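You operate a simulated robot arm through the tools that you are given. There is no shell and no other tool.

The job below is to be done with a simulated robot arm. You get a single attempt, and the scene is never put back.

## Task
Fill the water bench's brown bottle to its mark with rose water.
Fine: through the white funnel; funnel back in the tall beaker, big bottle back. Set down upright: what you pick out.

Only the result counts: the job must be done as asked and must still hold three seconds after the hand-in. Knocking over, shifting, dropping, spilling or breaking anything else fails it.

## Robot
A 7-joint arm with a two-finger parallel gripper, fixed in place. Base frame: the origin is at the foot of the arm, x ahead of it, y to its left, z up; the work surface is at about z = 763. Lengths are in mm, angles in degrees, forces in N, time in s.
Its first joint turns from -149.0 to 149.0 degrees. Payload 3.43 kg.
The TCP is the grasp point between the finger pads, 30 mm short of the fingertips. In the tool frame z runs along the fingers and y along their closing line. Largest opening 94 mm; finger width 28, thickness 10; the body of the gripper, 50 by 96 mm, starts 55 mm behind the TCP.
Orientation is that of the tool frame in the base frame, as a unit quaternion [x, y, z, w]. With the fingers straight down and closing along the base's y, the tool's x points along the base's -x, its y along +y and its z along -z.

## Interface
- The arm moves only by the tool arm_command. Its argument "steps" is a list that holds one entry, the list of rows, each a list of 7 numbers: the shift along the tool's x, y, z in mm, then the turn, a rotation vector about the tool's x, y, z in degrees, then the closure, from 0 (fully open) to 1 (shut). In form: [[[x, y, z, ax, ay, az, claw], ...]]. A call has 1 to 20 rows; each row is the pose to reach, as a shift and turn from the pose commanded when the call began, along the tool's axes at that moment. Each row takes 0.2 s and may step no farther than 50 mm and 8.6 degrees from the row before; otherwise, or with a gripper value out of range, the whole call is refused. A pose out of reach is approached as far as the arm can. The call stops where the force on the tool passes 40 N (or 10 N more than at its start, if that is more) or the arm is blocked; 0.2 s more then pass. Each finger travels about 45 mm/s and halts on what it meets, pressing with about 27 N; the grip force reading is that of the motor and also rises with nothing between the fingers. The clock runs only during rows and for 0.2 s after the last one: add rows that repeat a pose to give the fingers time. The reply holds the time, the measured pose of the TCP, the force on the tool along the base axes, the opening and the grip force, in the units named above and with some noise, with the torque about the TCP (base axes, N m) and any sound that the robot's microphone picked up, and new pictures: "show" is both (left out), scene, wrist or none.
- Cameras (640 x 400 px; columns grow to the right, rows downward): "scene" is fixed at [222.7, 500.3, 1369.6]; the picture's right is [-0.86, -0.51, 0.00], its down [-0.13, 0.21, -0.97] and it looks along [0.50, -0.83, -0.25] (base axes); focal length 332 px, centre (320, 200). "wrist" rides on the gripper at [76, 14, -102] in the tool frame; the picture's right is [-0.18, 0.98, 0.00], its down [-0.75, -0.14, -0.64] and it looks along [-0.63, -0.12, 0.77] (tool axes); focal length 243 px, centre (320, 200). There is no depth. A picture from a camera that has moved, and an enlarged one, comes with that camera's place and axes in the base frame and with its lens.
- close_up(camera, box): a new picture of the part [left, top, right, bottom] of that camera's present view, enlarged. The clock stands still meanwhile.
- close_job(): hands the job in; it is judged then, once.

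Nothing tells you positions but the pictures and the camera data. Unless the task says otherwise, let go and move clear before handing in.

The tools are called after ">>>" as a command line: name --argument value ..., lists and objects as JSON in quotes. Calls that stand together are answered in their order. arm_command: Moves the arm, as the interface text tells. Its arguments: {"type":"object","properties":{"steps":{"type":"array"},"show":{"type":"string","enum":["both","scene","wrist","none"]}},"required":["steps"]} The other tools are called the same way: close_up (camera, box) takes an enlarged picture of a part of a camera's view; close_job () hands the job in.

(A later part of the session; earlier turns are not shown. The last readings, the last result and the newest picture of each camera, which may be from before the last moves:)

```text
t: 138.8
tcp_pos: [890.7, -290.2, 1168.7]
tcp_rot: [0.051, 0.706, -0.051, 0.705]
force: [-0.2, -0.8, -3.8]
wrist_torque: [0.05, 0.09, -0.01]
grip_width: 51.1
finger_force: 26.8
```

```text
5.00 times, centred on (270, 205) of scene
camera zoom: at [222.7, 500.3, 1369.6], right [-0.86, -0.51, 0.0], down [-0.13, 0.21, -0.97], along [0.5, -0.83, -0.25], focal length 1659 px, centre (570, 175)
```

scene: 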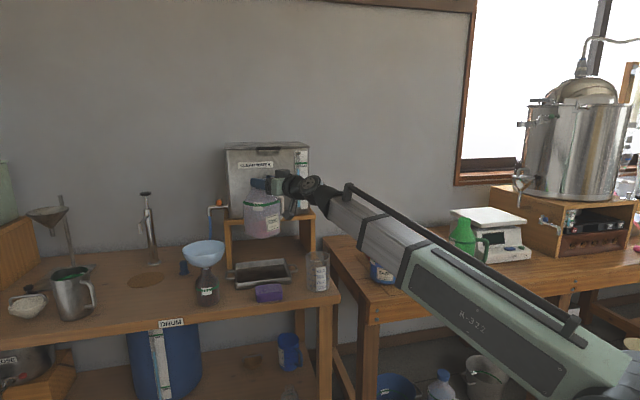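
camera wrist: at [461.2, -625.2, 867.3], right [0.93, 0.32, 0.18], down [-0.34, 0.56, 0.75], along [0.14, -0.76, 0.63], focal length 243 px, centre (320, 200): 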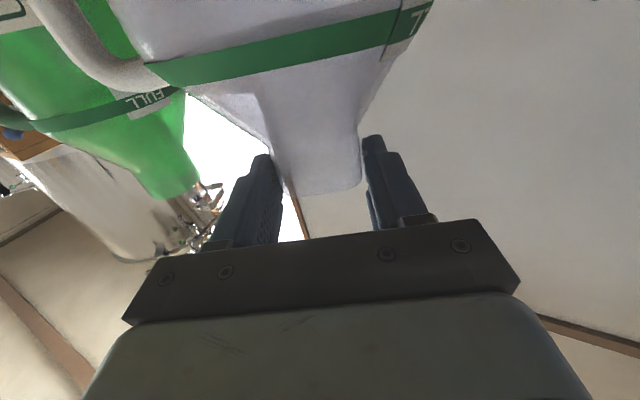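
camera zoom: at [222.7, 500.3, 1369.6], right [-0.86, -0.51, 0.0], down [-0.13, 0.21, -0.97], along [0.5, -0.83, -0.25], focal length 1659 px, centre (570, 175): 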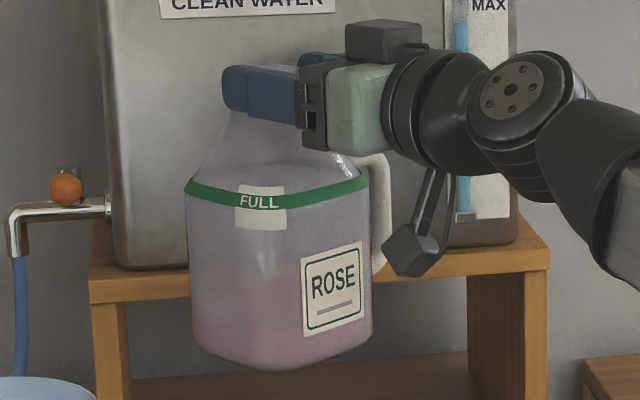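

The rose level is visibly lower than before (~20 mm). Pre-tilting to 55° again.

>>> arm_command --steps '[[[0, 0, 0, 0, 1, -3.9, 1], [0, 0, 0, 0, 2.6, -9.7, 1], [0, 0, 0, 0, 4.1, -15.5, 1], [0, 0, 0, 0, 5.7, -21.3, 1], [0, 0, 0, 0, 7.2, -27, 1], [0, 0, 0, 0, 8.8, -32.8, 1], [0, 0, 0, 0, 10.4, -38.6, 1], [0, 0, 0, 0, 11.9, -44.4, 1], [0, 0, 0, 0, 13.2, -49.3, 1], [0, 0, 0, 0, 14.2, -53.1, 1], [0, 0, 0, 0, 14.2, -53.1, 1]]]' --show "none"

```text
t: 141.2
tcp_pos: [890.2, -291.5, 1169.1]
tcp_rot: [-0.264, 0.733, -0.354, 0.517]
force: [-0.5, 0.1, -3.6]
wrist_torque: [0.38, -0.05, 0.02]
grip_width: 51.5
finger_force: 27.1
```

>>> arm_command --steps '[[[-5, 4.8, 3.3, 0, 0, 0, 1], [-17.8, 16.7, 11.6, 0, 0, 0, 1], [-35.6, 33.5, 23.1, 0, 0, 0, 1], [-55.9, 52.6, 36.3, 0, 0, 0, 1], [-76.3, 71.7, 49.6, 0, 0, 0, 1], [-95.3, 89.6, 62, 0, 0, 0, 1], [-111.8, 105.2, 72.7, 0, 0, 0, 1], [-123.3, 115.9, 80.1, 0, 0, 0, 1], [-127.1, 119.5, 82.6, 0, 0, 0, 1], [-127.1, 119.5, 82.6, 0, 0, 0, 1]]]' --show "none"

>>> arm_command --steps '[[[0, 0, 0, 0, 1.3, -4.8, 1], [0, 0, 0, 0, 2.6, -9.7, 1], [0, 0, 0, 0, 3.9, -14.5, 1], [0, 0, 0, 0, 5.2, -19.3, 1], [0, 0, 0, 0, 6.5, -24.1, 1], [0, 0, 0, 0, 7.8, -29, 1], [0, 0, 0, 0, 7.8, -29, 1]]]' --show "none"

>>> close_up --camera "scene" --box '[170, 160, 270, 310]'

>>> close_up --camera "wrist" --box '[240, 0, 640, 240]'

```text
t: 143.4
tcp_pos: [1007.1, -141.9, 1130.7]
tcp_rot: [-0.264, 0.733, -0.353, 0.518]
force: [-0.1, -0.3, -3.9]
wrist_torque: [0.36, -0.06, 0.01]
grip_width: 51.3
finger_force: 27.4
```

```text
t: 145.0
tcp_pos: [1007.3, -142.5, 1130.4]
tcp_rot: [-0.414, 0.677, -0.489, 0.362]
force: [0.5, -0.7, -3.2]
wrist_torque: [0.41, -0.09, -0.01]
grip_width: 51.3
finger_force: 27.1
```

```text
2.67 times, centred on (220, 235) of scene
camera zoom: at [222.7, 500.3, 1369.6], right [-0.86, -0.51, 0.0], down [-0.13, 0.21, -0.97], along [0.5, -0.83, -0.25], focal length 885 px, centre (587, 107)
```

zoom: 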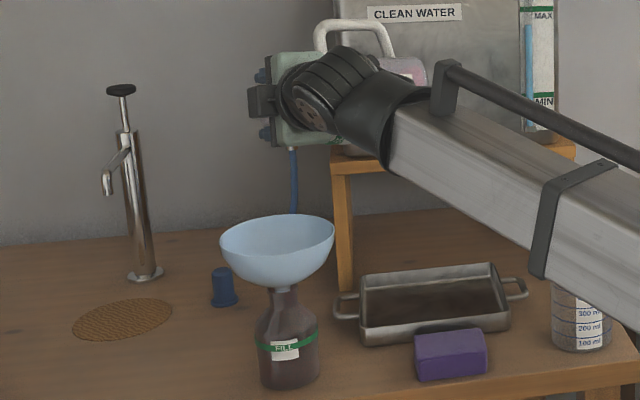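

```text
1.60 times, centred on (440, 120) of wrist
camera zoom: at [882.3, -173.2, 1135.8], right [-0.13, 0.34, -0.93], down [-0.25, 0.9, 0.37], along [0.96, 0.28, -0.03], focal length 388 px, centre (128, 328)
```

zoom: 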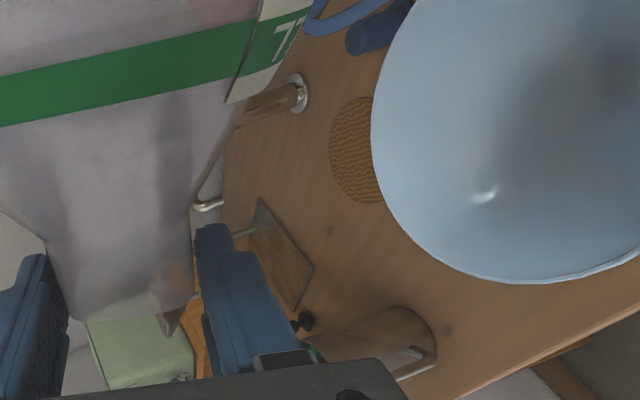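

No flow yet at 85°. I'll lower to the pouring height (z ≈ 1058), positioned so the stream lands near the funnel's centre on either side of 90°.

>>> arm_command --steps '[[[1, 12, 3.2, 0, 0, 0, 1], [2.5, 29, 7.8, 0, 0, 0, 1], [4.3, 49, 13.2, 0, 0, 0, 1], [5.6, 63, 17, 0, 0, 0, 1], [6.1, 69.3, 18.7, 0, 0, 0, 1], [6.1, 69.3, 18.7, 0, 0, 0, 1]]]' --show "none"

>>> close_up --camera "scene" --box '[175, 190, 255, 300]'

>>> close_up --camera "wrist" --box '[240, 0, 640, 240]'

```text
t: 146.4
tcp_pos: [1007.8, -141.9, 1057.5]
tcp_rot: [-0.414, 0.677, -0.488, 0.363]
force: [-0.4, -0.8, -3.9]
wrist_torque: [0.41, -0.09, 0.0]
grip_width: 51.2
finger_force: 27.1
```

```text
3.64 times, centred on (215, 245) of scene
camera zoom: at [222.7, 500.3, 1369.6], right [-0.86, -0.51, 0.0], down [-0.13, 0.21, -0.97], along [0.5, -0.83, -0.25], focal length 1206 px, centre (702, 36)
```

zoom: 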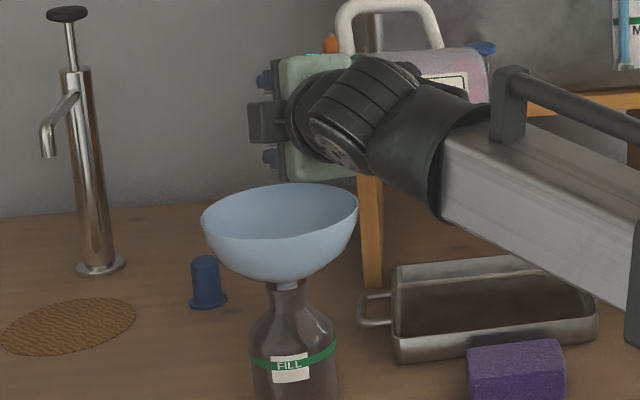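

```text
1.60 times, centred on (440, 120) of wrist
camera zoom: at [882.8, -173.1, 1063.2], right [-0.13, 0.34, -0.93], down [-0.25, 0.9, 0.37], along [0.96, 0.28, -0.03], focal length 388 px, centre (128, 328)
```

zoom: 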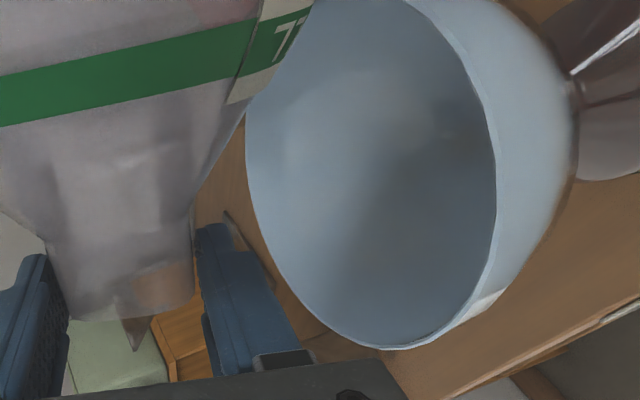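

The funnel has drained fully. Tilting to 90° now.

>>> arm_command --steps '[[[0, 0, 0, 0, 0.43, -1.6, 1], [0, 0, 0, 0, 0.86, -3.2, 1], [0, 0, 0, 0, 1.29, -4.83, 1], [0, 0, 0, 0, 1.29, -4.83, 1]]]' --show "none"

>>> close_up --camera "wrist" --box '[320, 0, 640, 200]'

>>> close_up --camera "scene" --box '[185, 215, 240, 275]'

```text
t: 147.4
tcp_pos: [1007.4, -141.9, 1057.9]
tcp_rot: [-0.437, 0.663, -0.508, 0.334]
force: [0.6, -0.5, -4.0]
wrist_torque: [0.36, -0.08, 0.0]
grip_width: 51.1
finger_force: 27.0
```

```text
2.00 times, centred on (480, 100) of wrist
camera zoom: at [882.8, -172.2, 1070.4], right [-0.16, 0.27, -0.95], down [-0.24, 0.92, 0.3], along [0.96, 0.28, -0.09], focal length 485 px, centre (0, 400)
```

zoom: 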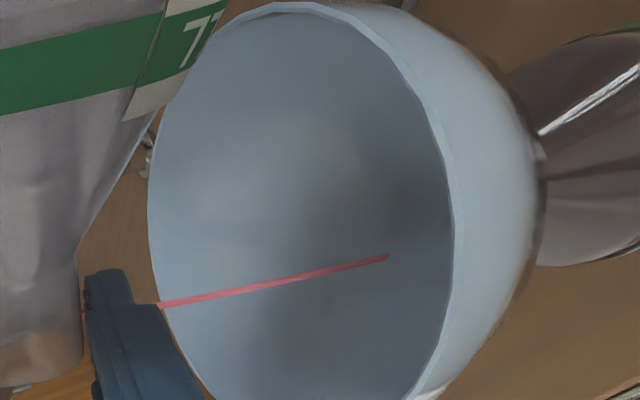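

```text
6.67 times, centred on (212, 245) of scene
camera zoom: at [222.7, 500.3, 1369.6], right [-0.86, -0.51, 0.0], down [-0.13, 0.21, -0.97], along [0.5, -0.83, -0.25], focal length 2212 px, centre (1037, -100)
```

zoom: 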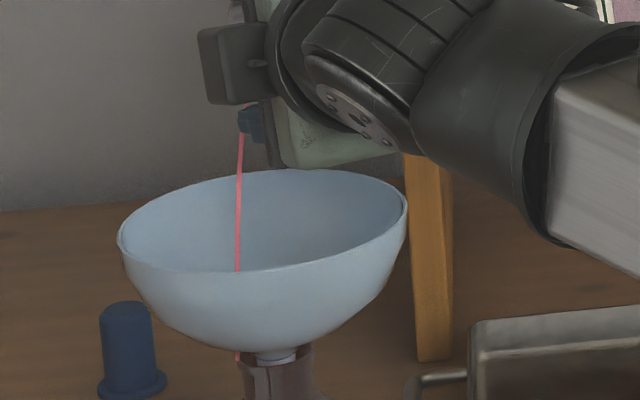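

A thin stream is running again into the funnel. I'll hold here and count: roughly 7 ml/s at this thickness.

>>> arm_command --steps '[[[0, 0, 0, 0, 0, 0, 1], [0, 0, 0, 0, 0, 0, 1]]]' --show "none"

>>> close_up --camera "scene" --box '[185, 215, 240, 275]'

>>> close_up --camera "wrist" --box '[320, 0, 640, 200]'

```text
t: 148.0
tcp_pos: [1007.4, -141.7, 1058.8]
tcp_rot: [-0.436, 0.663, -0.508, 0.334]
force: [-0.7, 1.0, -4.1]
wrist_torque: [0.45, -0.07, 0.04]
grip_width: 51.5
finger_force: 26.6
```

```text
6.67 times, centred on (212, 245) of scene
camera zoom: at [222.7, 500.3, 1369.6], right [-0.86, -0.51, 0.0], down [-0.13, 0.21, -0.97], along [0.5, -0.83, -0.25], focal length 2212 px, centre (1037, -100)
```

zoom: 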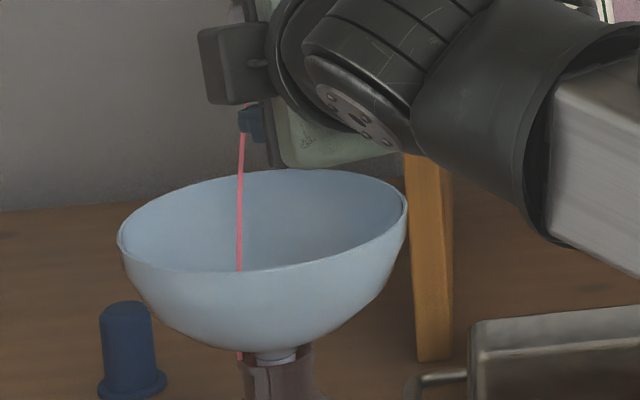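

```text
2.00 times, centred on (480, 100) of wrist
camera zoom: at [882.8, -172.3, 1070.4], right [-0.16, 0.27, -0.95], down [-0.24, 0.92, 0.3], along [0.96, 0.28, -0.09], focal length 485 px, centre (0, 400)
```

zoom: 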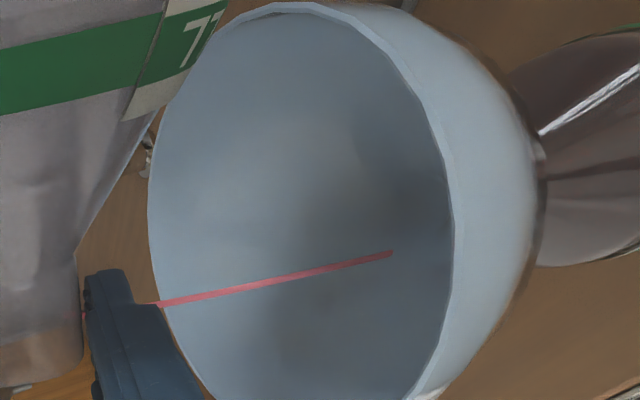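

>>> arm_command --steps '[[[0, 0, 0, 0, 0, 0, 1], [0, 0, 0, 0, 0, 0, 1], [0, 0, 0, 0, 0, 0, 1]]]' --show "none"

>>> close_up --camera "scene" --box '[185, 215, 240, 275]'

>>> close_up --camera "scene" --box '[190, 240, 230, 305]'

```text
t: 148.8
tcp_pos: [1008.3, -142.2, 1059.4]
tcp_rot: [-0.436, 0.663, -0.508, 0.335]
force: [-1.0, 0.4, -3.8]
wrist_torque: [0.43, -0.11, 0.03]
grip_width: 51.5
finger_force: 26.7
```

```text
6.67 times, centred on (212, 245) of scene
camera zoom: at [222.7, 500.3, 1369.6], right [-0.86, -0.51, 0.0], down [-0.13, 0.21, -0.97], along [0.5, -0.83, -0.25], focal length 2212 px, centre (1037, -100)
```

zoom: 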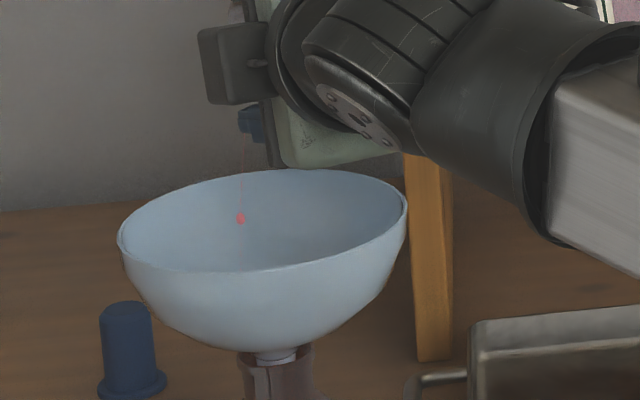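

```text
6.15 times, centred on (210, 272) of scene
camera zoom: at [222.7, 500.3, 1369.6], right [-0.86, -0.51, 0.0], down [-0.13, 0.21, -0.97], along [0.5, -0.83, -0.25], focal length 2042 px, centre (997, -246)
```

zoom: 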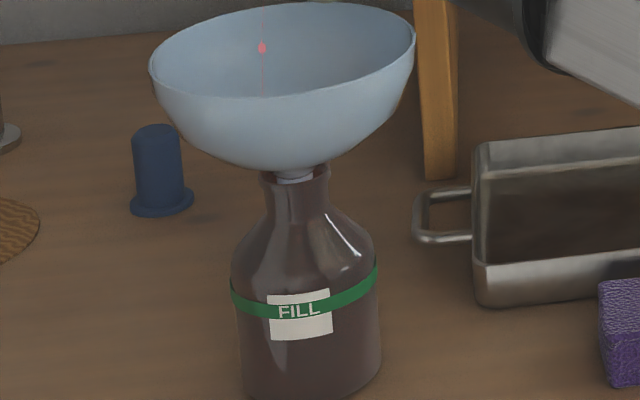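

The flow has settled to drops at 90° (about +8 ml). A final nudge of ~0.35° should add roughly another 8–9 ml.

>>> arm_command --steps '[[[0, 0, 0, 0, 0.09, -0.34, 1], [0, 0, 0, 0, 0.09, -0.34, 1], [0, 0, 0, 0, 0.09, -0.34, 1]]]' --show "none"

>>> close_up --camera "scene" --box '[185, 215, 240, 275]'

>>> close_up --camera "wrist" --box '[320, 0, 640, 200]'

```text
t: 149.6
tcp_pos: [1007.7, -142.6, 1058.0]
tcp_rot: [-0.438, 0.661, -0.51, 0.333]
force: [-0.2, 0.7, -3.3]
wrist_torque: [0.42, -0.11, 0.02]
grip_width: 51.2
finger_force: 26.9
```

```text
6.67 times, centred on (212, 245) of scene
camera zoom: at [222.7, 500.3, 1369.6], right [-0.86, -0.51, 0.0], down [-0.13, 0.21, -0.97], along [0.5, -0.83, -0.25], focal length 2212 px, centre (1037, -100)
```

zoom: 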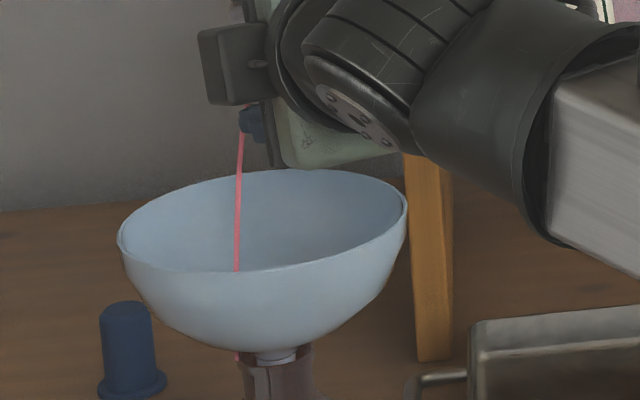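

```text
2.00 times, centred on (480, 100) of wrist
camera zoom: at [882.8, -172.3, 1070.9], right [-0.16, 0.26, -0.95], down [-0.24, 0.92, 0.3], along [0.96, 0.27, -0.09], focal length 485 px, centre (0, 400)
```

zoom: 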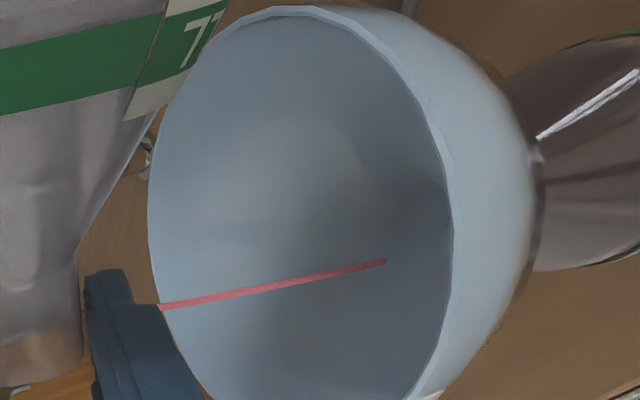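

>>> arm_command --steps '[[[0, 0, 0, 0, 0, 0, 1], [0, 0, 0, 0, 0, 0, 1], [0, 0, 0, 0, 0, 0, 1], [0, 0, 0, 0, 0, 0, 1]]]' --show "none"

>>> close_up --camera "scene" --box '[185, 215, 240, 275]'

>>> close_up --camera "scene" --box '[190, 268, 226, 306]'

```text
t: 150.6
tcp_pos: [1007.1, -141.9, 1057.4]
tcp_rot: [-0.437, 0.662, -0.51, 0.332]
force: [-0.4, 0.3, -2.0]
wrist_torque: [0.41, -0.1, 0.01]
grip_width: 51.5
finger_force: 27.3
```

```text
6.67 times, centred on (212, 245) of scene
camera zoom: at [222.7, 500.3, 1369.6], right [-0.86, -0.51, 0.0], down [-0.13, 0.21, -0.97], along [0.5, -0.83, -0.25], focal length 2212 px, centre (1037, -100)
```

zoom: 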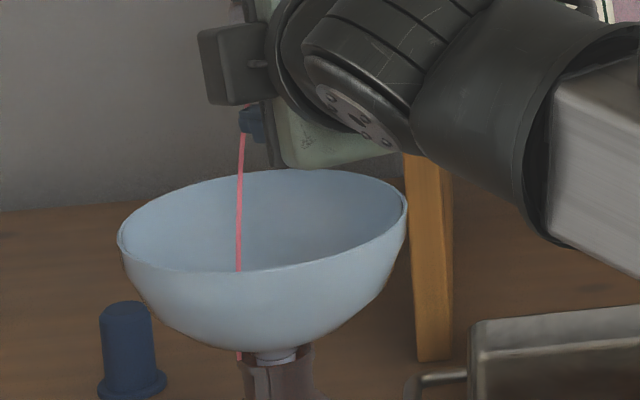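

```text
10.53 times, centred on (208, 287) of scene
camera zoom: at [222.7, 500.3, 1369.6], right [-0.86, -0.51, 0.0], down [-0.13, 0.21, -0.97], along [0.5, -0.83, -0.25], focal length 3492 px, centre (1499, -716)
```

zoom: 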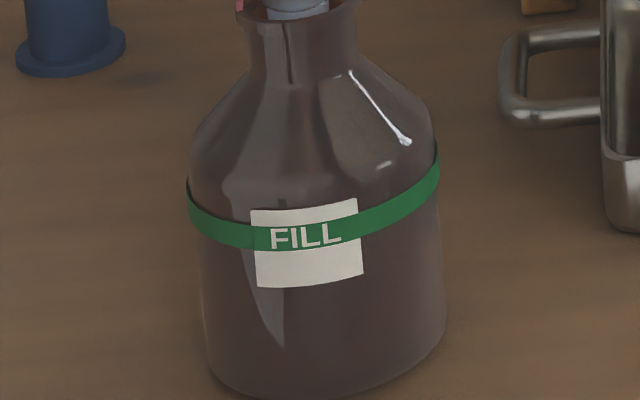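

That's about +18 ml in total. I'll stop the pour now by tilting back.

>>> arm_command --steps '[[[0, 0, 0, 0, -2.1, 7.9, 1], [0, 0, 0, 0, -4.2, 15.8, 1], [0, 0, 0, 0, -5.8, 21.7, 1], [0, 0, 0, 0, -5.8, 21.7, 1], [0, 0, 0, 0, -5.8, 21.7, 1], [0, 0, 0, 0, -5.8, 21.7, 1]]]' --show "none"

>>> close_up --camera "wrist" --box '[240, 0, 640, 240]'

>>> close_up --camera "scene" --box '[175, 200, 245, 310]'

```text
t: 152.0
tcp_pos: [1007.8, -142.5, 1059.4]
tcp_rot: [-0.331, 0.715, -0.415, 0.455]
force: [0.0, -0.3, -3.5]
wrist_torque: [0.39, -0.09, -0.04]
grip_width: 50.9
finger_force: 27.2
```

```text
1.60 times, centred on (440, 120) of wrist
camera zoom: at [882.8, -171.6, 1041.0], right [-0.03, 0.59, -0.81], down [-0.3, 0.77, 0.56], along [0.95, 0.26, 0.16], focal length 388 px, centre (128, 328)
```

zoom: 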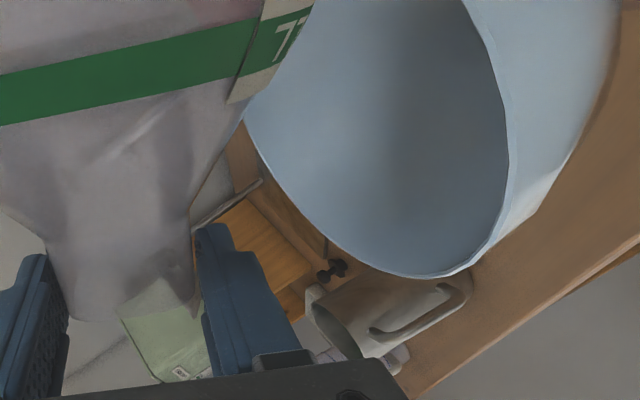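

```text
3.64 times, centred on (210, 255) of scene
camera zoom: at [222.7, 500.3, 1369.6], right [-0.86, -0.51, 0.0], down [-0.13, 0.21, -0.97], along [0.5, -0.83, -0.25], focal length 1206 px, centre (720, 0)
```

zoom: 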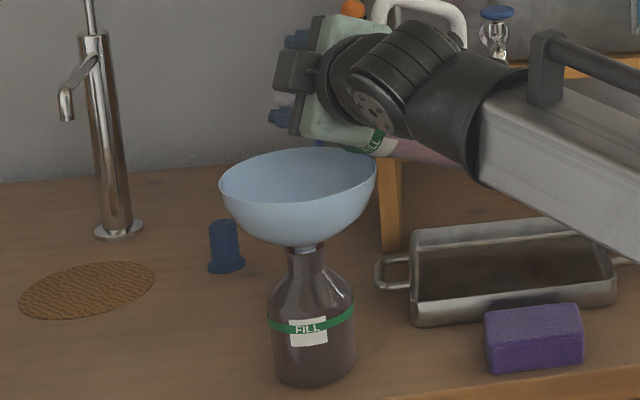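

Flow stopped; nothing spilled. Backing away from the funnel with the bottle still tilted, then I'll set it upright.

>>> arm_command --steps '[[[-6, -15, -4, 0, 0, 0, 1], [-13, -31, -8.5, 0, 0, 0, 1], [-18.8, -44.8, -12.1, 0, 0, 0, 1], [-13, -41.5, -32, 0, 0, 0, 1], [-5, -37, -61, 0, 0, 0, 1], [4, -32.5, -91, 0, 0, 0, 1], [12.5, -28, -121, 0, 0, 0, 1], [21, -23.5, -152, 0, 0, 0, 1], [29, -19.5, -180, 0, 0, 0, 1], [34, -17, -197, 0, 0, 0, 1], [35.2, -16.2, -201.7, 0, 0, 0, 1]]]' --show "none"

>>> arm_command --steps '[[[0, 0, 0, 0, -1.3, 4.8, 1], [0, 0, 0, 0, -3.3, 12.2, 1], [0, 0, 0, 0, -5.2, 19.5, 1], [0, 0, 0, 0, -7.2, 26.9, 1], [0, 0, 0, 0, -9.2, 34.2, 1], [0, 0, 0, 0, -11.1, 41.6, 1], [0, 0, 0, 0, -13.1, 48.9, 1], [0, 0, 0, 0, -15.1, 56.3, 1], [0, 0, 0, 0, -16.8, 62.6, 1], [0, 0, 0, 0, -17.65, 65.9, 1], [0, 0, 0, 0, -17.65, 65.9, 1]]]' --show "both"

```text
t: 154.4
tcp_pos: [810.0, -119.8, 1108.8]
tcp_rot: [-0.33, 0.715, -0.414, 0.456]
force: [-0.1, 0.1, -4.0]
wrist_torque: [0.42, -0.05, 0.03]
grip_width: 51.3
finger_force: 26.7
```

```text
t: 156.8
tcp_pos: [809.1, -120.7, 1108.2]
tcp_rot: [0.055, 0.705, -0.049, 0.706]
force: [0.2, 0.3, -3.4]
wrist_torque: [0.01, 0.08, 0.01]
grip_width: 51.0
finger_force: 27.2
camera wrist: at [709.9, -91.5, 1031.3], right [0.14, 0.97, 0.19], down [-0.66, -0.05, 0.75], along [0.74, -0.23, 0.63], focal length 243 px, centre (320, 200)
```

scene: 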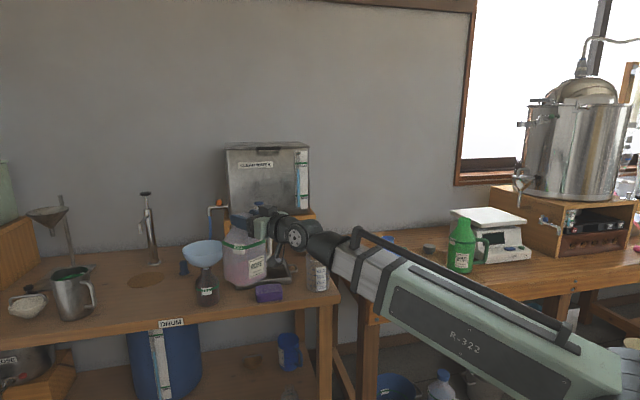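
wrist: 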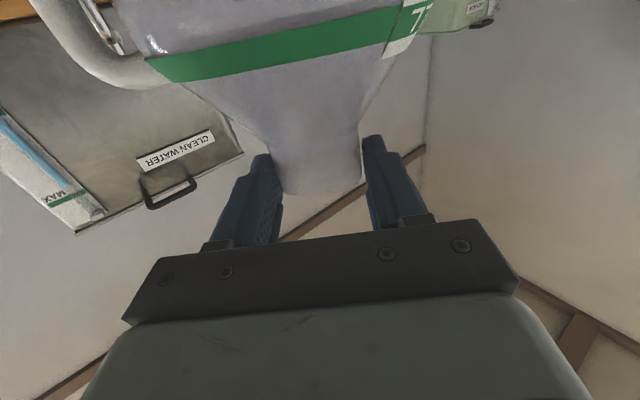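

Bottle upright again. Raising and swinging it back over its place.

>>> arm_command --steps '[[[-10, 0, 0, 0, 0, 0, 1], [-28, 0, 0, 0, 0, 0, 1], [-48, 0, 0, 0, 0, 0, 1], [-62, 0, 0, 0, 0, 0, 1], [-62, 0, 0, 0, 0, 0, 1]]]' --show "none"

>>> arm_command --steps '[[[0, -7.8, -2.8, 0.8, 0, 0, 1], [0, -25.9, -9.4, 2.5, 0, 0, 1], [0, -55, -20, 5.3, 0, 0, 1], [0, -90.6, -32.9, 8.8, 0, 0, 1], [0, -129.4, -47.1, 12.5, 0, 0, 1], [0, -169.5, -61.6, 16.4, 0, 0, 1], [0, -210.2, -76.5, 20.4, 0, 0, 1], [0, -251, -91.3, 24.3, 0, 0, 1], [0, -291.1, -105.9, 28.2, 0, 0, 1], [0, -331.2, -120.5, 32.1, 0, 0, 1], [0, -371.9, -135.3, 36.1, 0, 0, 1], [0, -412.7, -150.1, 40, 0, 0, 1], [0, -452.8, -164.7, 43.9, 0, 0, 1], [0, -492.9, -179.3, 47.8, 0, 0, 1], [0, -533.6, -194.1, 51.7, 0, 0, 1], [0, -572.4, -208.2, 55.5, 0, 0, 1], [0, -604.8, -220, 58.6, 0, 0, 1], [0, -628.7, -228.7, 60.9, 0, 0, 1], [0, -642.3, -233.7, 62.3, 0, 0, 1], [0, -646.8, -235.3, 62.7, 0, 0, 1]]]' --show "scene"

```text
t: 158.0
tcp_pos: [809.3, -119.8, 1169.6]
tcp_rot: [0.053, 0.705, -0.05, 0.705]
force: [-0.1, 0.3, -3.5]
wrist_torque: [-0.01, 0.09, 0.01]
grip_width: 51.1
finger_force: 26.9
```

```text
t: 162.2
tcp_pos: [483.3, -726.2, 1167.8]
tcp_rot: [0.412, 0.576, -0.409, 0.575]
force: [-0.7, 0.1, -3.2]
wrist_torque: [0.07, 0.02, -0.03]
grip_width: 51.6
finger_force: 27.2
```

scene: 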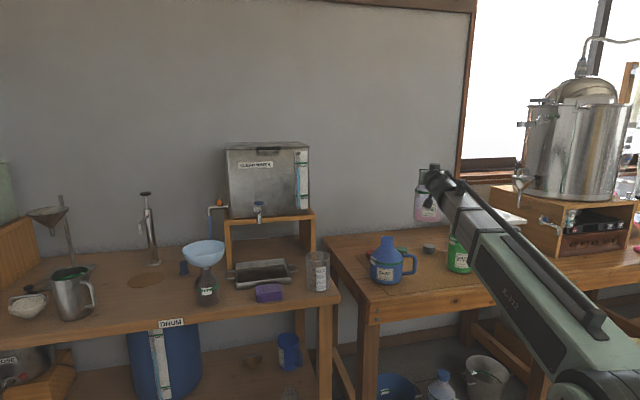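

>>> arm_command --steps '[[[8, -0.3, 0, 0, 0, 0, 1], [26, -0.7, 0, 0, 0, 0, 1], [52, -1.2, 0, 0, 0, 0, 1], [82, -1.6, 0, 0, 0, 0, 1], [112, -2, 0, 0, 0, 0, 1], [142, -2.4, 0, 0, 0, 0, 1], [168, -2.4, 0, 0, 0, 0, 1], [188, -2.4, 0, 0, 0, 0, 1], [202, -2.4, 0, 0, 0, 0, 1], [208, -2.4, 0, 0, 0, 0, 1], [208, -2.4, 0, 0, 0, 0, 1]]]' --show "none"

>>> close_up --camera "scene" --box '[360, 200, 480, 300]'

```text
t: 164.6
tcp_pos: [481.0, -727.1, 958.1]
tcp_rot: [0.412, 0.576, -0.409, 0.575]
force: [0.1, 0.6, -3.9]
wrist_torque: [0.07, 0.0, 0.01]
grip_width: 51.4
finger_force: 27.1
```

```text
4.00 times, centred on (420, 250) of scene
camera zoom: at [222.7, 500.3, 1369.6], right [-0.86, -0.51, 0.0], down [-0.13, 0.21, -0.97], along [0.5, -0.83, -0.25], focal length 1327 px, centre (-80, 0)
```

zoom: 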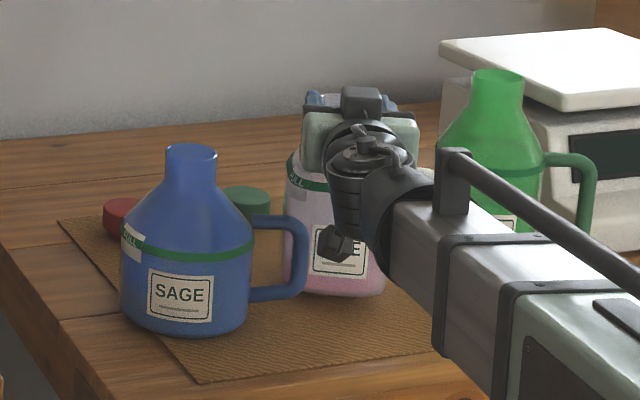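

>>> arm_command --steps '[[[4, 0, 0, 0, 0, 0, 1], [8, 0, 0, 0, 0, 0, 1], [11, 0, 0, 0, 0, 0, 1], [12, 0, 0, 0, 0, 0, 1], [12, 0, 0, 0, 0, 0, 1]]]' --show "none"

>>> arm_command --steps '[[[0.8, 0, 0, 0, 0, 0, 1], [1.6, 0, 0, 0, 0, 0, 1], [1.6, 0, 0, 0, 0, 0, 1]]]' --show "none"

```text
t: 165.8
tcp_pos: [480.4, -726.0, 946.1]
tcp_rot: [0.411, 0.577, -0.408, 0.576]
force: [0.4, 1.0, -3.2]
wrist_torque: [0.08, 0.0, 0.01]
grip_width: 51.3
finger_force: 27.3
```

```text
t: 166.6
tcp_pos: [481.8, -726.6, 944.8]
tcp_rot: [0.412, 0.577, -0.409, 0.575]
force: [-0.1, -0.5, -3.5]
wrist_torque: [0.12, 0.02, 0.03]
grip_width: 51.3
finger_force: 27.0
```

>>> arm_command --steps '[[[0.8, 0, 0, 0, 0, 0, 1], [1.2, 0, 0, 0, 0, 0, 1], [1.2, 0, 0, 0, 0, 0, 1]]]' --show "none"

```text
t: 167.4
tcp_pos: [481.1, -725.1, 945.8]
tcp_rot: [0.412, 0.576, -0.41, 0.575]
force: [2.8, 1.1, 12.1]
wrist_torque: [-0.53, -0.05, 0.07]
grip_width: 51.3
finger_force: 26.4
```

The bottle has touched down (I said contact as the force turned upward). I'll ease off slightly and release.

>>> arm_command --steps '[[[-0.6, 0, 0, 0, 0, 0, 1], [-0.6, 0, 0, 0, 0, 0, 0.9], [-0.6, 0, 0, 0, 0, 0, 0.5], [-0.6, 0, 0, 0, 0, 0, 0.4], [-0.6, 0, 0, 0, 0, 0, 0.3], [-0.6, 0, 0, 0, 0, 0, 0.2], [-0.6, 0, 0, 0, 0, 0, 0.15], [-0.6, 0, 0, 0, 0, 0, 0.15]]]' --show "wrist"

>>> close_up --camera "scene" --box '[380, 200, 470, 290]'

```text
t: 169.2
tcp_pos: [481.7, -725.8, 945.7]
tcp_rot: [0.413, 0.576, -0.409, 0.575]
force: [-0.8, -0.5, -0.1]
wrist_torque: [-0.04, 0.01, -0.02]
grip_width: 79.9
finger_force: 0.0
camera wrist: at [461.3, -625.2, 868.6], right [0.93, 0.32, 0.19], down [-0.34, 0.56, 0.76], along [0.14, -0.77, 0.63], focal length 243 px, centre (320, 200)
```

wrist: 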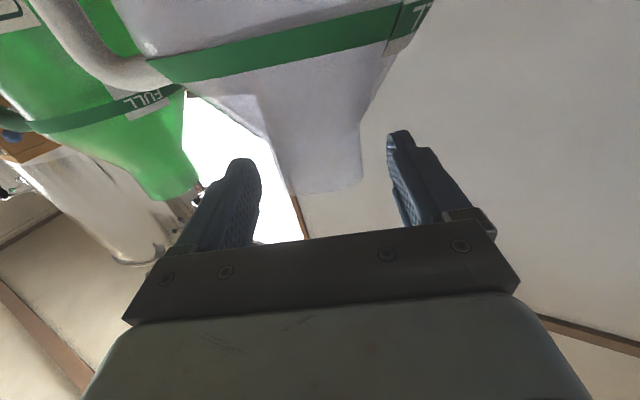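

```text
4.44 times, centred on (425, 245) of scene
camera zoom: at [222.7, 500.3, 1369.6], right [-0.86, -0.51, 0.0], down [-0.13, 0.21, -0.97], along [0.5, -0.83, -0.25], focal length 1474 px, centre (-147, 0)
```

zoom: 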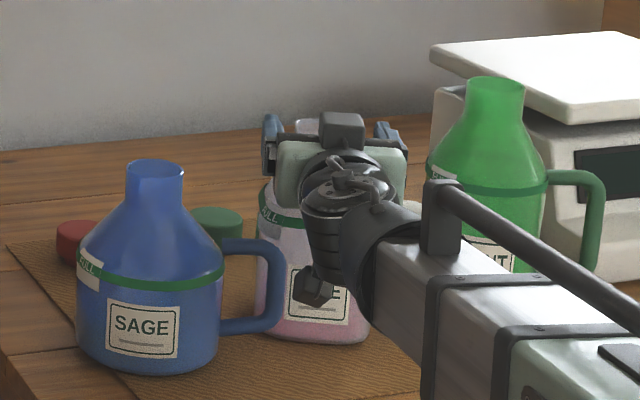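

Released and standing upright. Backing straight out and rising clear.

>>> arm_command --steps '[[[0, 0, -8, 0, 0, 0, 0.15], [0, 0, -25, 0, 0, 0, 0.15], [0, 0, -50, 0, 0, 0, 0.15], [0, 0, -80, 0, 0, 0, 0.1], [0, 0, -110, 0, 0, 0, 0.1], [-20, 0, -130, 0, 0, 0, 0], [-55, 0, -140, 0, 0, 0, 0], [-95, 0, -140, 0, 0, 0, 0], [-130, 0, -140, 0, 0, 0, 0], [-150, 0, -140, 0, 0, 0, 0], [-150, 0, -140, 0, 0, 0, 0]]]' --show "scene"

>>> close_up --camera "scene" --box '[360, 200, 480, 300]'

```text
t: 171.6
tcp_pos: [435.0, -594.4, 1096.0]
tcp_rot: [0.413, 0.577, -0.409, 0.575]
force: [0.9, -0.3, -0.3]
wrist_torque: [0.04, 0.0, 0.0]
grip_width: 93.8
finger_force: 0.0
```

scene: 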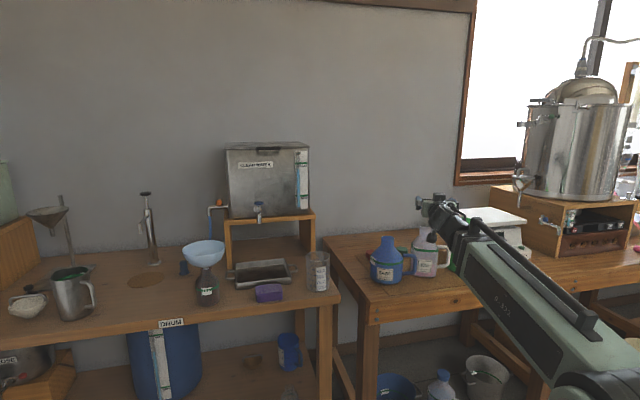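

```text
4.00 times, centred on (420, 250) of scene
camera zoom: at [222.7, 500.3, 1369.6], right [-0.86, -0.51, 0.0], down [-0.13, 0.21, -0.97], along [0.5, -0.83, -0.25], focal length 1327 px, centre (-80, 0)
```

zoom: 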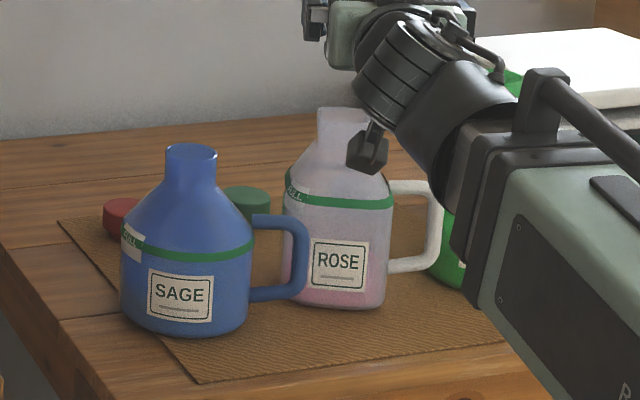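

The rose bottle is back in place. Now for the funnel: I'll roll the tool back so the camera is to the side, then move to a standoff above the funnel's near rim.

>>> arm_command --steps '[[[0, 0, 0, 0, 0, -8.2, 0], [0, 0, 0, 0, 0, -16.4, 0], [0, 0, 0, 0, 0, -24.6, 0], [0, 0, 0, 0, 0, -32.8, 0], [0, 0, 0, 0, 0, -41, 0], [0, 0, 0, 0, 0, -49.2, 0], [0, 0, 0, 0, 0, -57.4, 0], [0, 0, 0, 0, 0, -65.6, 0], [0, 0, 0, 0, 0, -73.8, 0], [0, 0, 0, 0, 0, -82, 0], [0, 0, 0, 0, 0, -90, 0], [0, 0, 0, 0, 0, -90, 0]]]' --show "none"

>>> arm_command --steps '[[[-7.4, -0.1, -3.4, -0.7, -0.6, -0.5, 0], [-24.6, -0.3, -11.5, -2.4, -2.1, -1.5, 0], [-52.2, -0.7, -24.4, -5.1, -4.5, -3.3, 0], [-85.9, -1.1, -40.1, -8.4, -7.4, -5.4, 0], [-122.8, -1.6, -57.3, -12.1, -10.6, -7.7, 0.1], [-160.8, -2.1, -75.1, -15.8, -13.9, -10.1, 0.2], [-199.5, -2.6, -93.2, -19.6, -17.2, -12.5, 0.3], [-238.2, -3.1, -111.2, -23.4, -20.6, -14.9, 0.4], [-276.3, -3.6, -129, -27.1, -23.9, -17.3, 0.5], [-314.3, -4.1, -146.8, -30.9, -27.1, -19.7, 0.6], [-353, -4.6, -164.9, -34.7, -30.5, -22.1, 0.6], [-391.7, -5.1, -182.9, -38.5, -33.8, -24.5, 0.6], [-429.7, -5.6, -200.7, -42.2, -37.1, -26.9, 0.6], [-467.8, -6.1, -218.5, -45.9, -40.4, -29.3, 0.6], [-506.5, -6.6, -236.5, -49.7, -43.7, -31.7, 0.6], [-543.3, -7.1, -253.7, -53.4, -46.9, -34, 0.6], [-574, -7.5, -268.1, -56.4, -49.6, -35.9, 0.6], [-596.7, -7.8, -278.7, -58.6, -51.5, -37.3, 0.6], [-609.6, -7.9, -284.7, -59.9, -52.6, -38.1, 0.6], [-613.9, -8, -286.7, -60.3, -53, -38.4, 0.6]]]' --show "both"

```text
t: 174.2
tcp_pos: [435.7, -594.9, 1095.5]
tcp_rot: [-0.117, 0.699, -0.696, 0.116]
force: [1.0, -0.5, 0.4]
wrist_torque: [-0.03, 0.04, -0.01]
grip_width: 94.1
finger_force: 0.2
```

```text
t: 178.4
tcp_pos: [922.1, -123.6, 1107.1]
tcp_rot: [-0.64, 0.745, -0.151, 0.11]
force: [0.6, -0.3, -0.3]
wrist_torque: [-0.03, -0.01, -0.03]
grip_width: 37.9
finger_force: 0.0
camera wrist: at [860.4, -189.3, 1197.9], right [-0.88, 0.31, -0.36], down [0.02, 0.78, 0.63], along [0.48, 0.54, -0.69], focal length 243 px, centre (320, 200)
```

scene: 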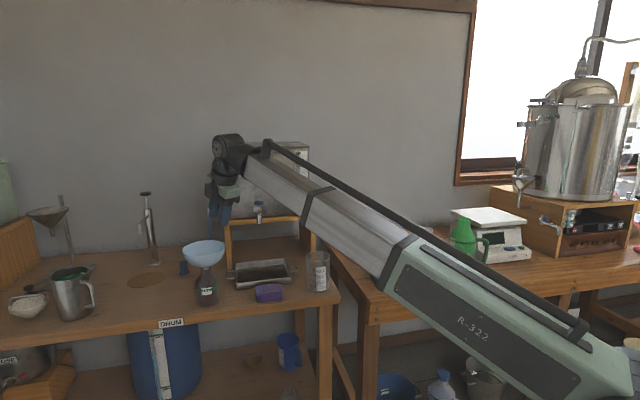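
wrist: 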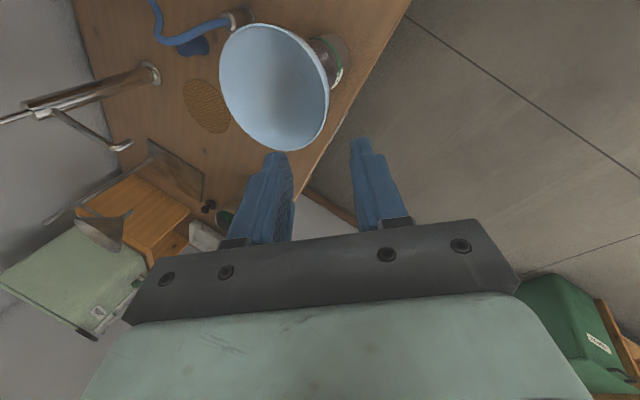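

I'm at the standoff above the funnel; it looks empty and still seated. I'll measure its rim again.

>>> close_up --camera "wrist" --box '[180, 0, 400, 180]'

>>> close_up --camera "scene" --box '[175, 220, 235, 280]'

```text
2.22 times, centred on (290, 90) of wrist
camera zoom: at [860.4, -189.3, 1197.9], right [-0.88, 0.31, -0.36], down [0.02, 0.78, 0.63], along [0.48, 0.54, -0.69], focal length 539 px, centre (387, 444)
```

zoom: 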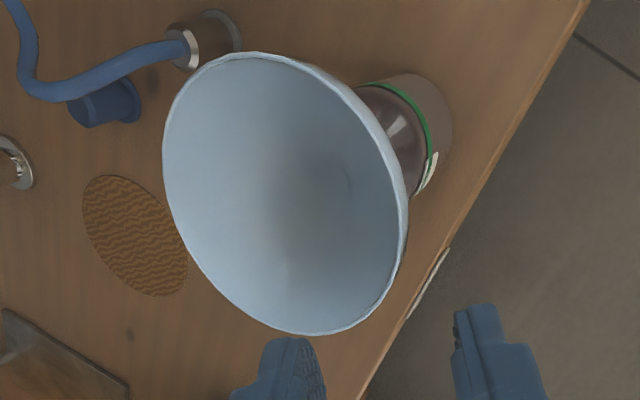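

```text
6.67 times, centred on (205, 250) of scene
camera zoom: at [222.7, 500.3, 1369.6], right [-0.86, -0.51, 0.0], down [-0.13, 0.21, -0.97], along [0.5, -0.83, -0.25], focal length 2212 px, centre (1087, -133)
```

zoom: 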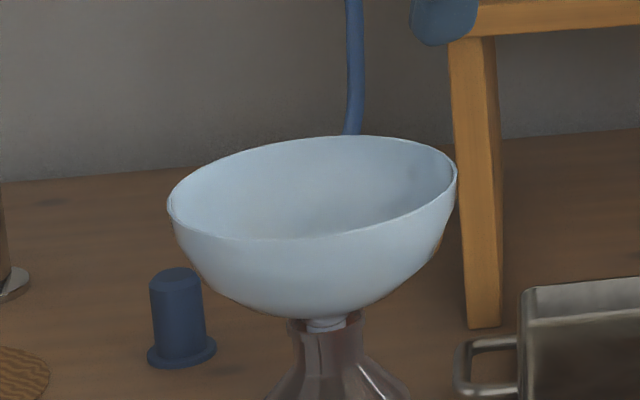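

The rim centre is about (1032, −149, 966) with the near edge slightly high; I'll shift a few mm, steepen the tool to ~17° and stop 70 mm short to check alignment.

>>> arm_command --steps '[[[1.5, -0.2, 15, -1, 0, 0, 0.6], [3.5, -0.4, 34, -2.4, 0, 0, 0.6], [5.5, -0.6, 53, -3.7, 0, 0, 0.6], [7.2, -0.8, 69.8, -4.7, 0, 0, 0.6], [7.2, -0.8, 69.8, -4.7, 0, 0, 0.6]]]' --show "none"

>>> close_up --camera "wrist" --box '[160, 20, 420, 250]'

>>> close_up --camera "scene" --box '[175, 200, 245, 280]'

```text
t: 179.6
tcp_pos: [946.4, -137.4, 1042.1]
tcp_rot: [-0.645, 0.75, -0.12, 0.084]
force: [-0.5, 1.0, 0.5]
wrist_torque: [0.01, 0.0, -0.01]
grip_width: 37.5
finger_force: 0.0
```

```text
1.74 times, centred on (290, 135) of wrist
camera zoom: at [892.2, -203.8, 1137.1], right [-0.9, 0.32, -0.29], down [0.07, 0.77, 0.63], along [0.43, 0.55, -0.72], focal length 422 px, centre (372, 313)
```

zoom: 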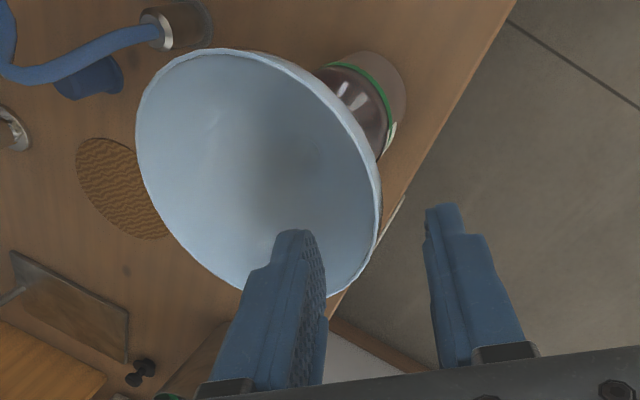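

```text
5.00 times, centred on (210, 240) of scene
camera zoom: at [222.7, 500.3, 1369.6], right [-0.86, -0.51, 0.0], down [-0.13, 0.21, -0.97], along [0.5, -0.83, -0.25], focal length 1659 px, centre (870, 0)
```

zoom: 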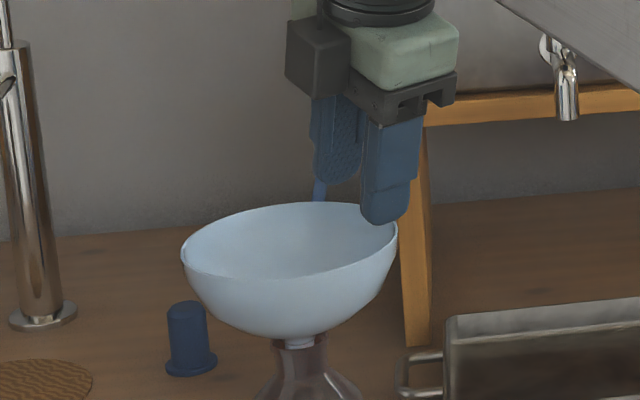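

The rim passes within ~2 mm of the tool axis. Advancing slowly so the fingers straddle the near wall.

>>> arm_command --steps '[[[0, 0.5, 16, 0, 0, 0, 0.6], [0, 1, 34, 0, 0, 0, 0.6], [0, 1.5, 50, 0, 0, 0, 0.6], [0, 1.5, 62, 0, 0, 0, 0.6], [0, 1.5, 68, 0, 0, 0, 0.6], [0, 1.5, 68, 0, 0, 0, 0.6]]]' --show "none"

>>> close_up --camera "wrist" --box '[220, 80, 420, 205]'

>>> close_up --camera "scene" --box '[180, 210, 235, 275]'

```text
t: 181.0
tcp_pos: [963.7, -142.7, 975.9]
tcp_rot: [-0.645, 0.75, -0.12, 0.085]
force: [0.2, 0.3, -1.0]
wrist_torque: [-0.01, 0.0, -0.02]
grip_width: 37.6
finger_force: 0.0
```

```text
3.20 times, centred on (320, 142) of wrist
camera zoom: at [910.5, -208.9, 1071.6], right [-0.9, 0.32, -0.29], down [0.07, 0.77, 0.63], along [0.43, 0.55, -0.72], focal length 776 px, centre (320, 384)
```

zoom: 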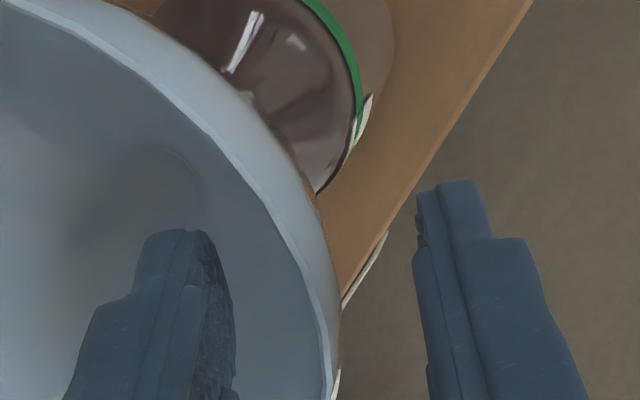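

```text
6.15 times, centred on (208, 242) of scene
camera zoom: at [222.7, 500.3, 1369.6], right [-0.86, -0.51, 0.0], down [-0.13, 0.21, -0.97], along [0.5, -0.83, -0.25], focal length 2042 px, centre (1012, -62)
```

zoom: 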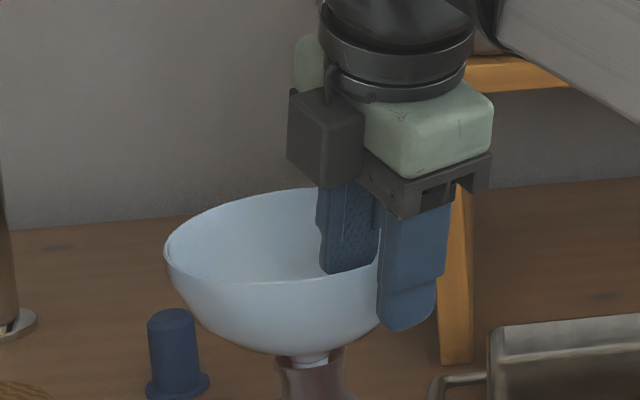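

Centred again. Closing in stages.

>>> arm_command --steps '[[[0, 0.3, 0, 0, 0, 0, 0.75], [0, 0.3, 0, 0, 0, 0, 0.84], [0, 0.3, 0, 0, 0, 0, 0.88], [0, 0.3, 0, 0, 0, 0, 0.88]]]' --show "none"

>>> close_up --camera "wrist" --box '[220, 80, 420, 205]'

>>> close_up --camera "scene" --box '[180, 210, 235, 275]'

```text
t: 182.0
tcp_pos: [965.3, -142.3, 975.4]
tcp_rot: [-0.644, 0.751, -0.121, 0.083]
force: [0.6, 0.4, -0.9]
wrist_torque: [0.0, 0.01, -0.01]
grip_width: 11.4
finger_force: 0.5
```

```text
3.20 times, centred on (320, 142) of wrist
camera zoom: at [910.2, -208.8, 1071.5], right [-0.9, 0.32, -0.29], down [0.07, 0.77, 0.63], along [0.43, 0.55, -0.72], focal length 776 px, centre (320, 384)
```

zoom: 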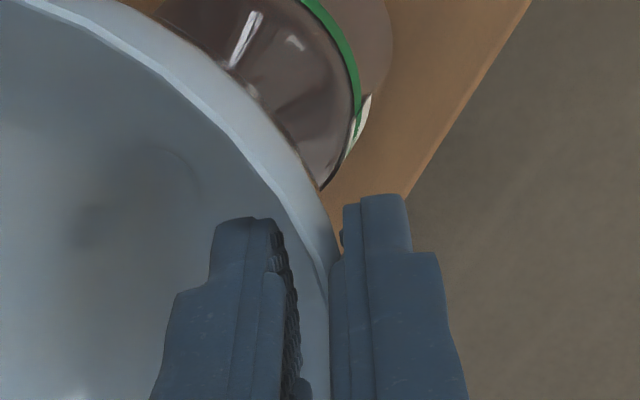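

```text
6.15 times, centred on (208, 242) of scene
camera zoom: at [222.7, 500.3, 1369.6], right [-0.86, -0.51, 0.0], down [-0.13, 0.21, -0.97], along [0.5, -0.83, -0.25], focal length 2042 px, centre (1012, -62)
```

zoom: 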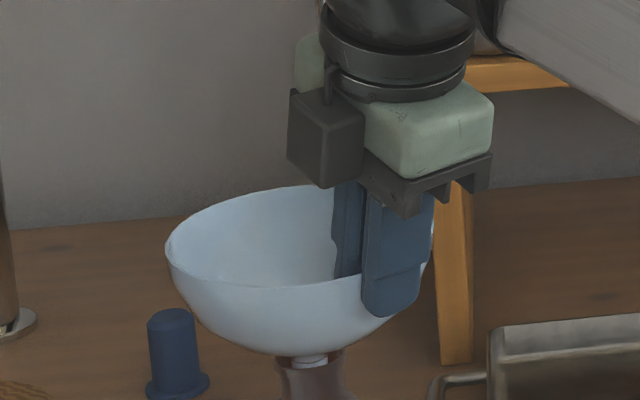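

>>> arm_command --steps '[[[0, 1, 0, 0, 0, 0, 0.88], [0, 1.2, 0, 0, 0, 0, 0.9], [0, 1.2, 0, 0, 0, 0, 0.93], [0, 1.2, 0, 0, 0, 0, 0.96], [0, 1.2, 0, 0, 0, 0, 1], [0, 1.2, 0, 0, 0, 0, 1], [0, 1.2, 0, 0, 0, 0, 1]]]' --show "none"

>>> close_up --camera "wrist" --box '[220, 80, 420, 205]'

>>> close_up --camera "scene" --box '[180, 215, 240, 305]'

```text
t: 183.6
tcp_pos: [964.2, -142.5, 976.5]
tcp_rot: [-0.644, 0.75, -0.122, 0.085]
force: [2.1, -0.7, 7.5]
wrist_torque: [-0.03, -0.52, 0.02]
grip_width: 3.4
finger_force: 27.0
```

```text
3.20 times, centred on (320, 142) of wrist
camera zoom: at [908.9, -208.3, 1071.8], right [-0.9, 0.32, -0.29], down [0.07, 0.77, 0.63], along [0.43, 0.55, -0.72], focal length 776 px, centre (320, 384)
```

zoom: 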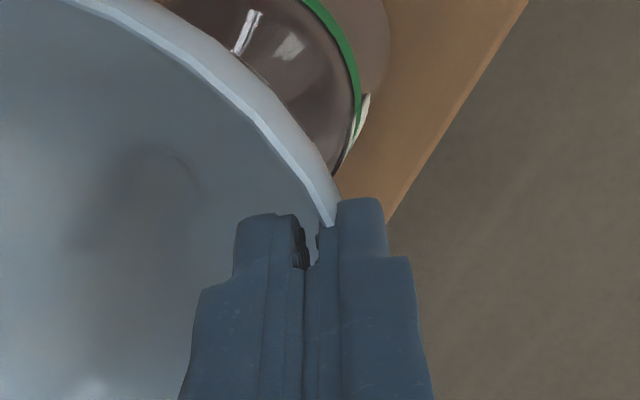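

```text
4.44 times, centred on (210, 260) of scene
camera zoom: at [222.7, 500.3, 1369.6], right [-0.86, -0.51, 0.0], down [-0.13, 0.21, -0.97], along [0.5, -0.83, -0.25], focal length 1474 px, centre (809, -67)
```

zoom: 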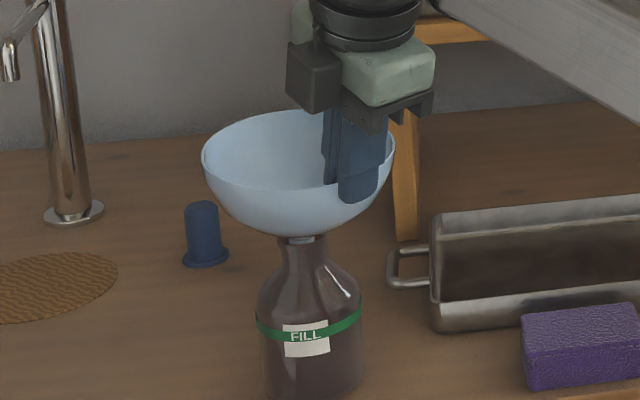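

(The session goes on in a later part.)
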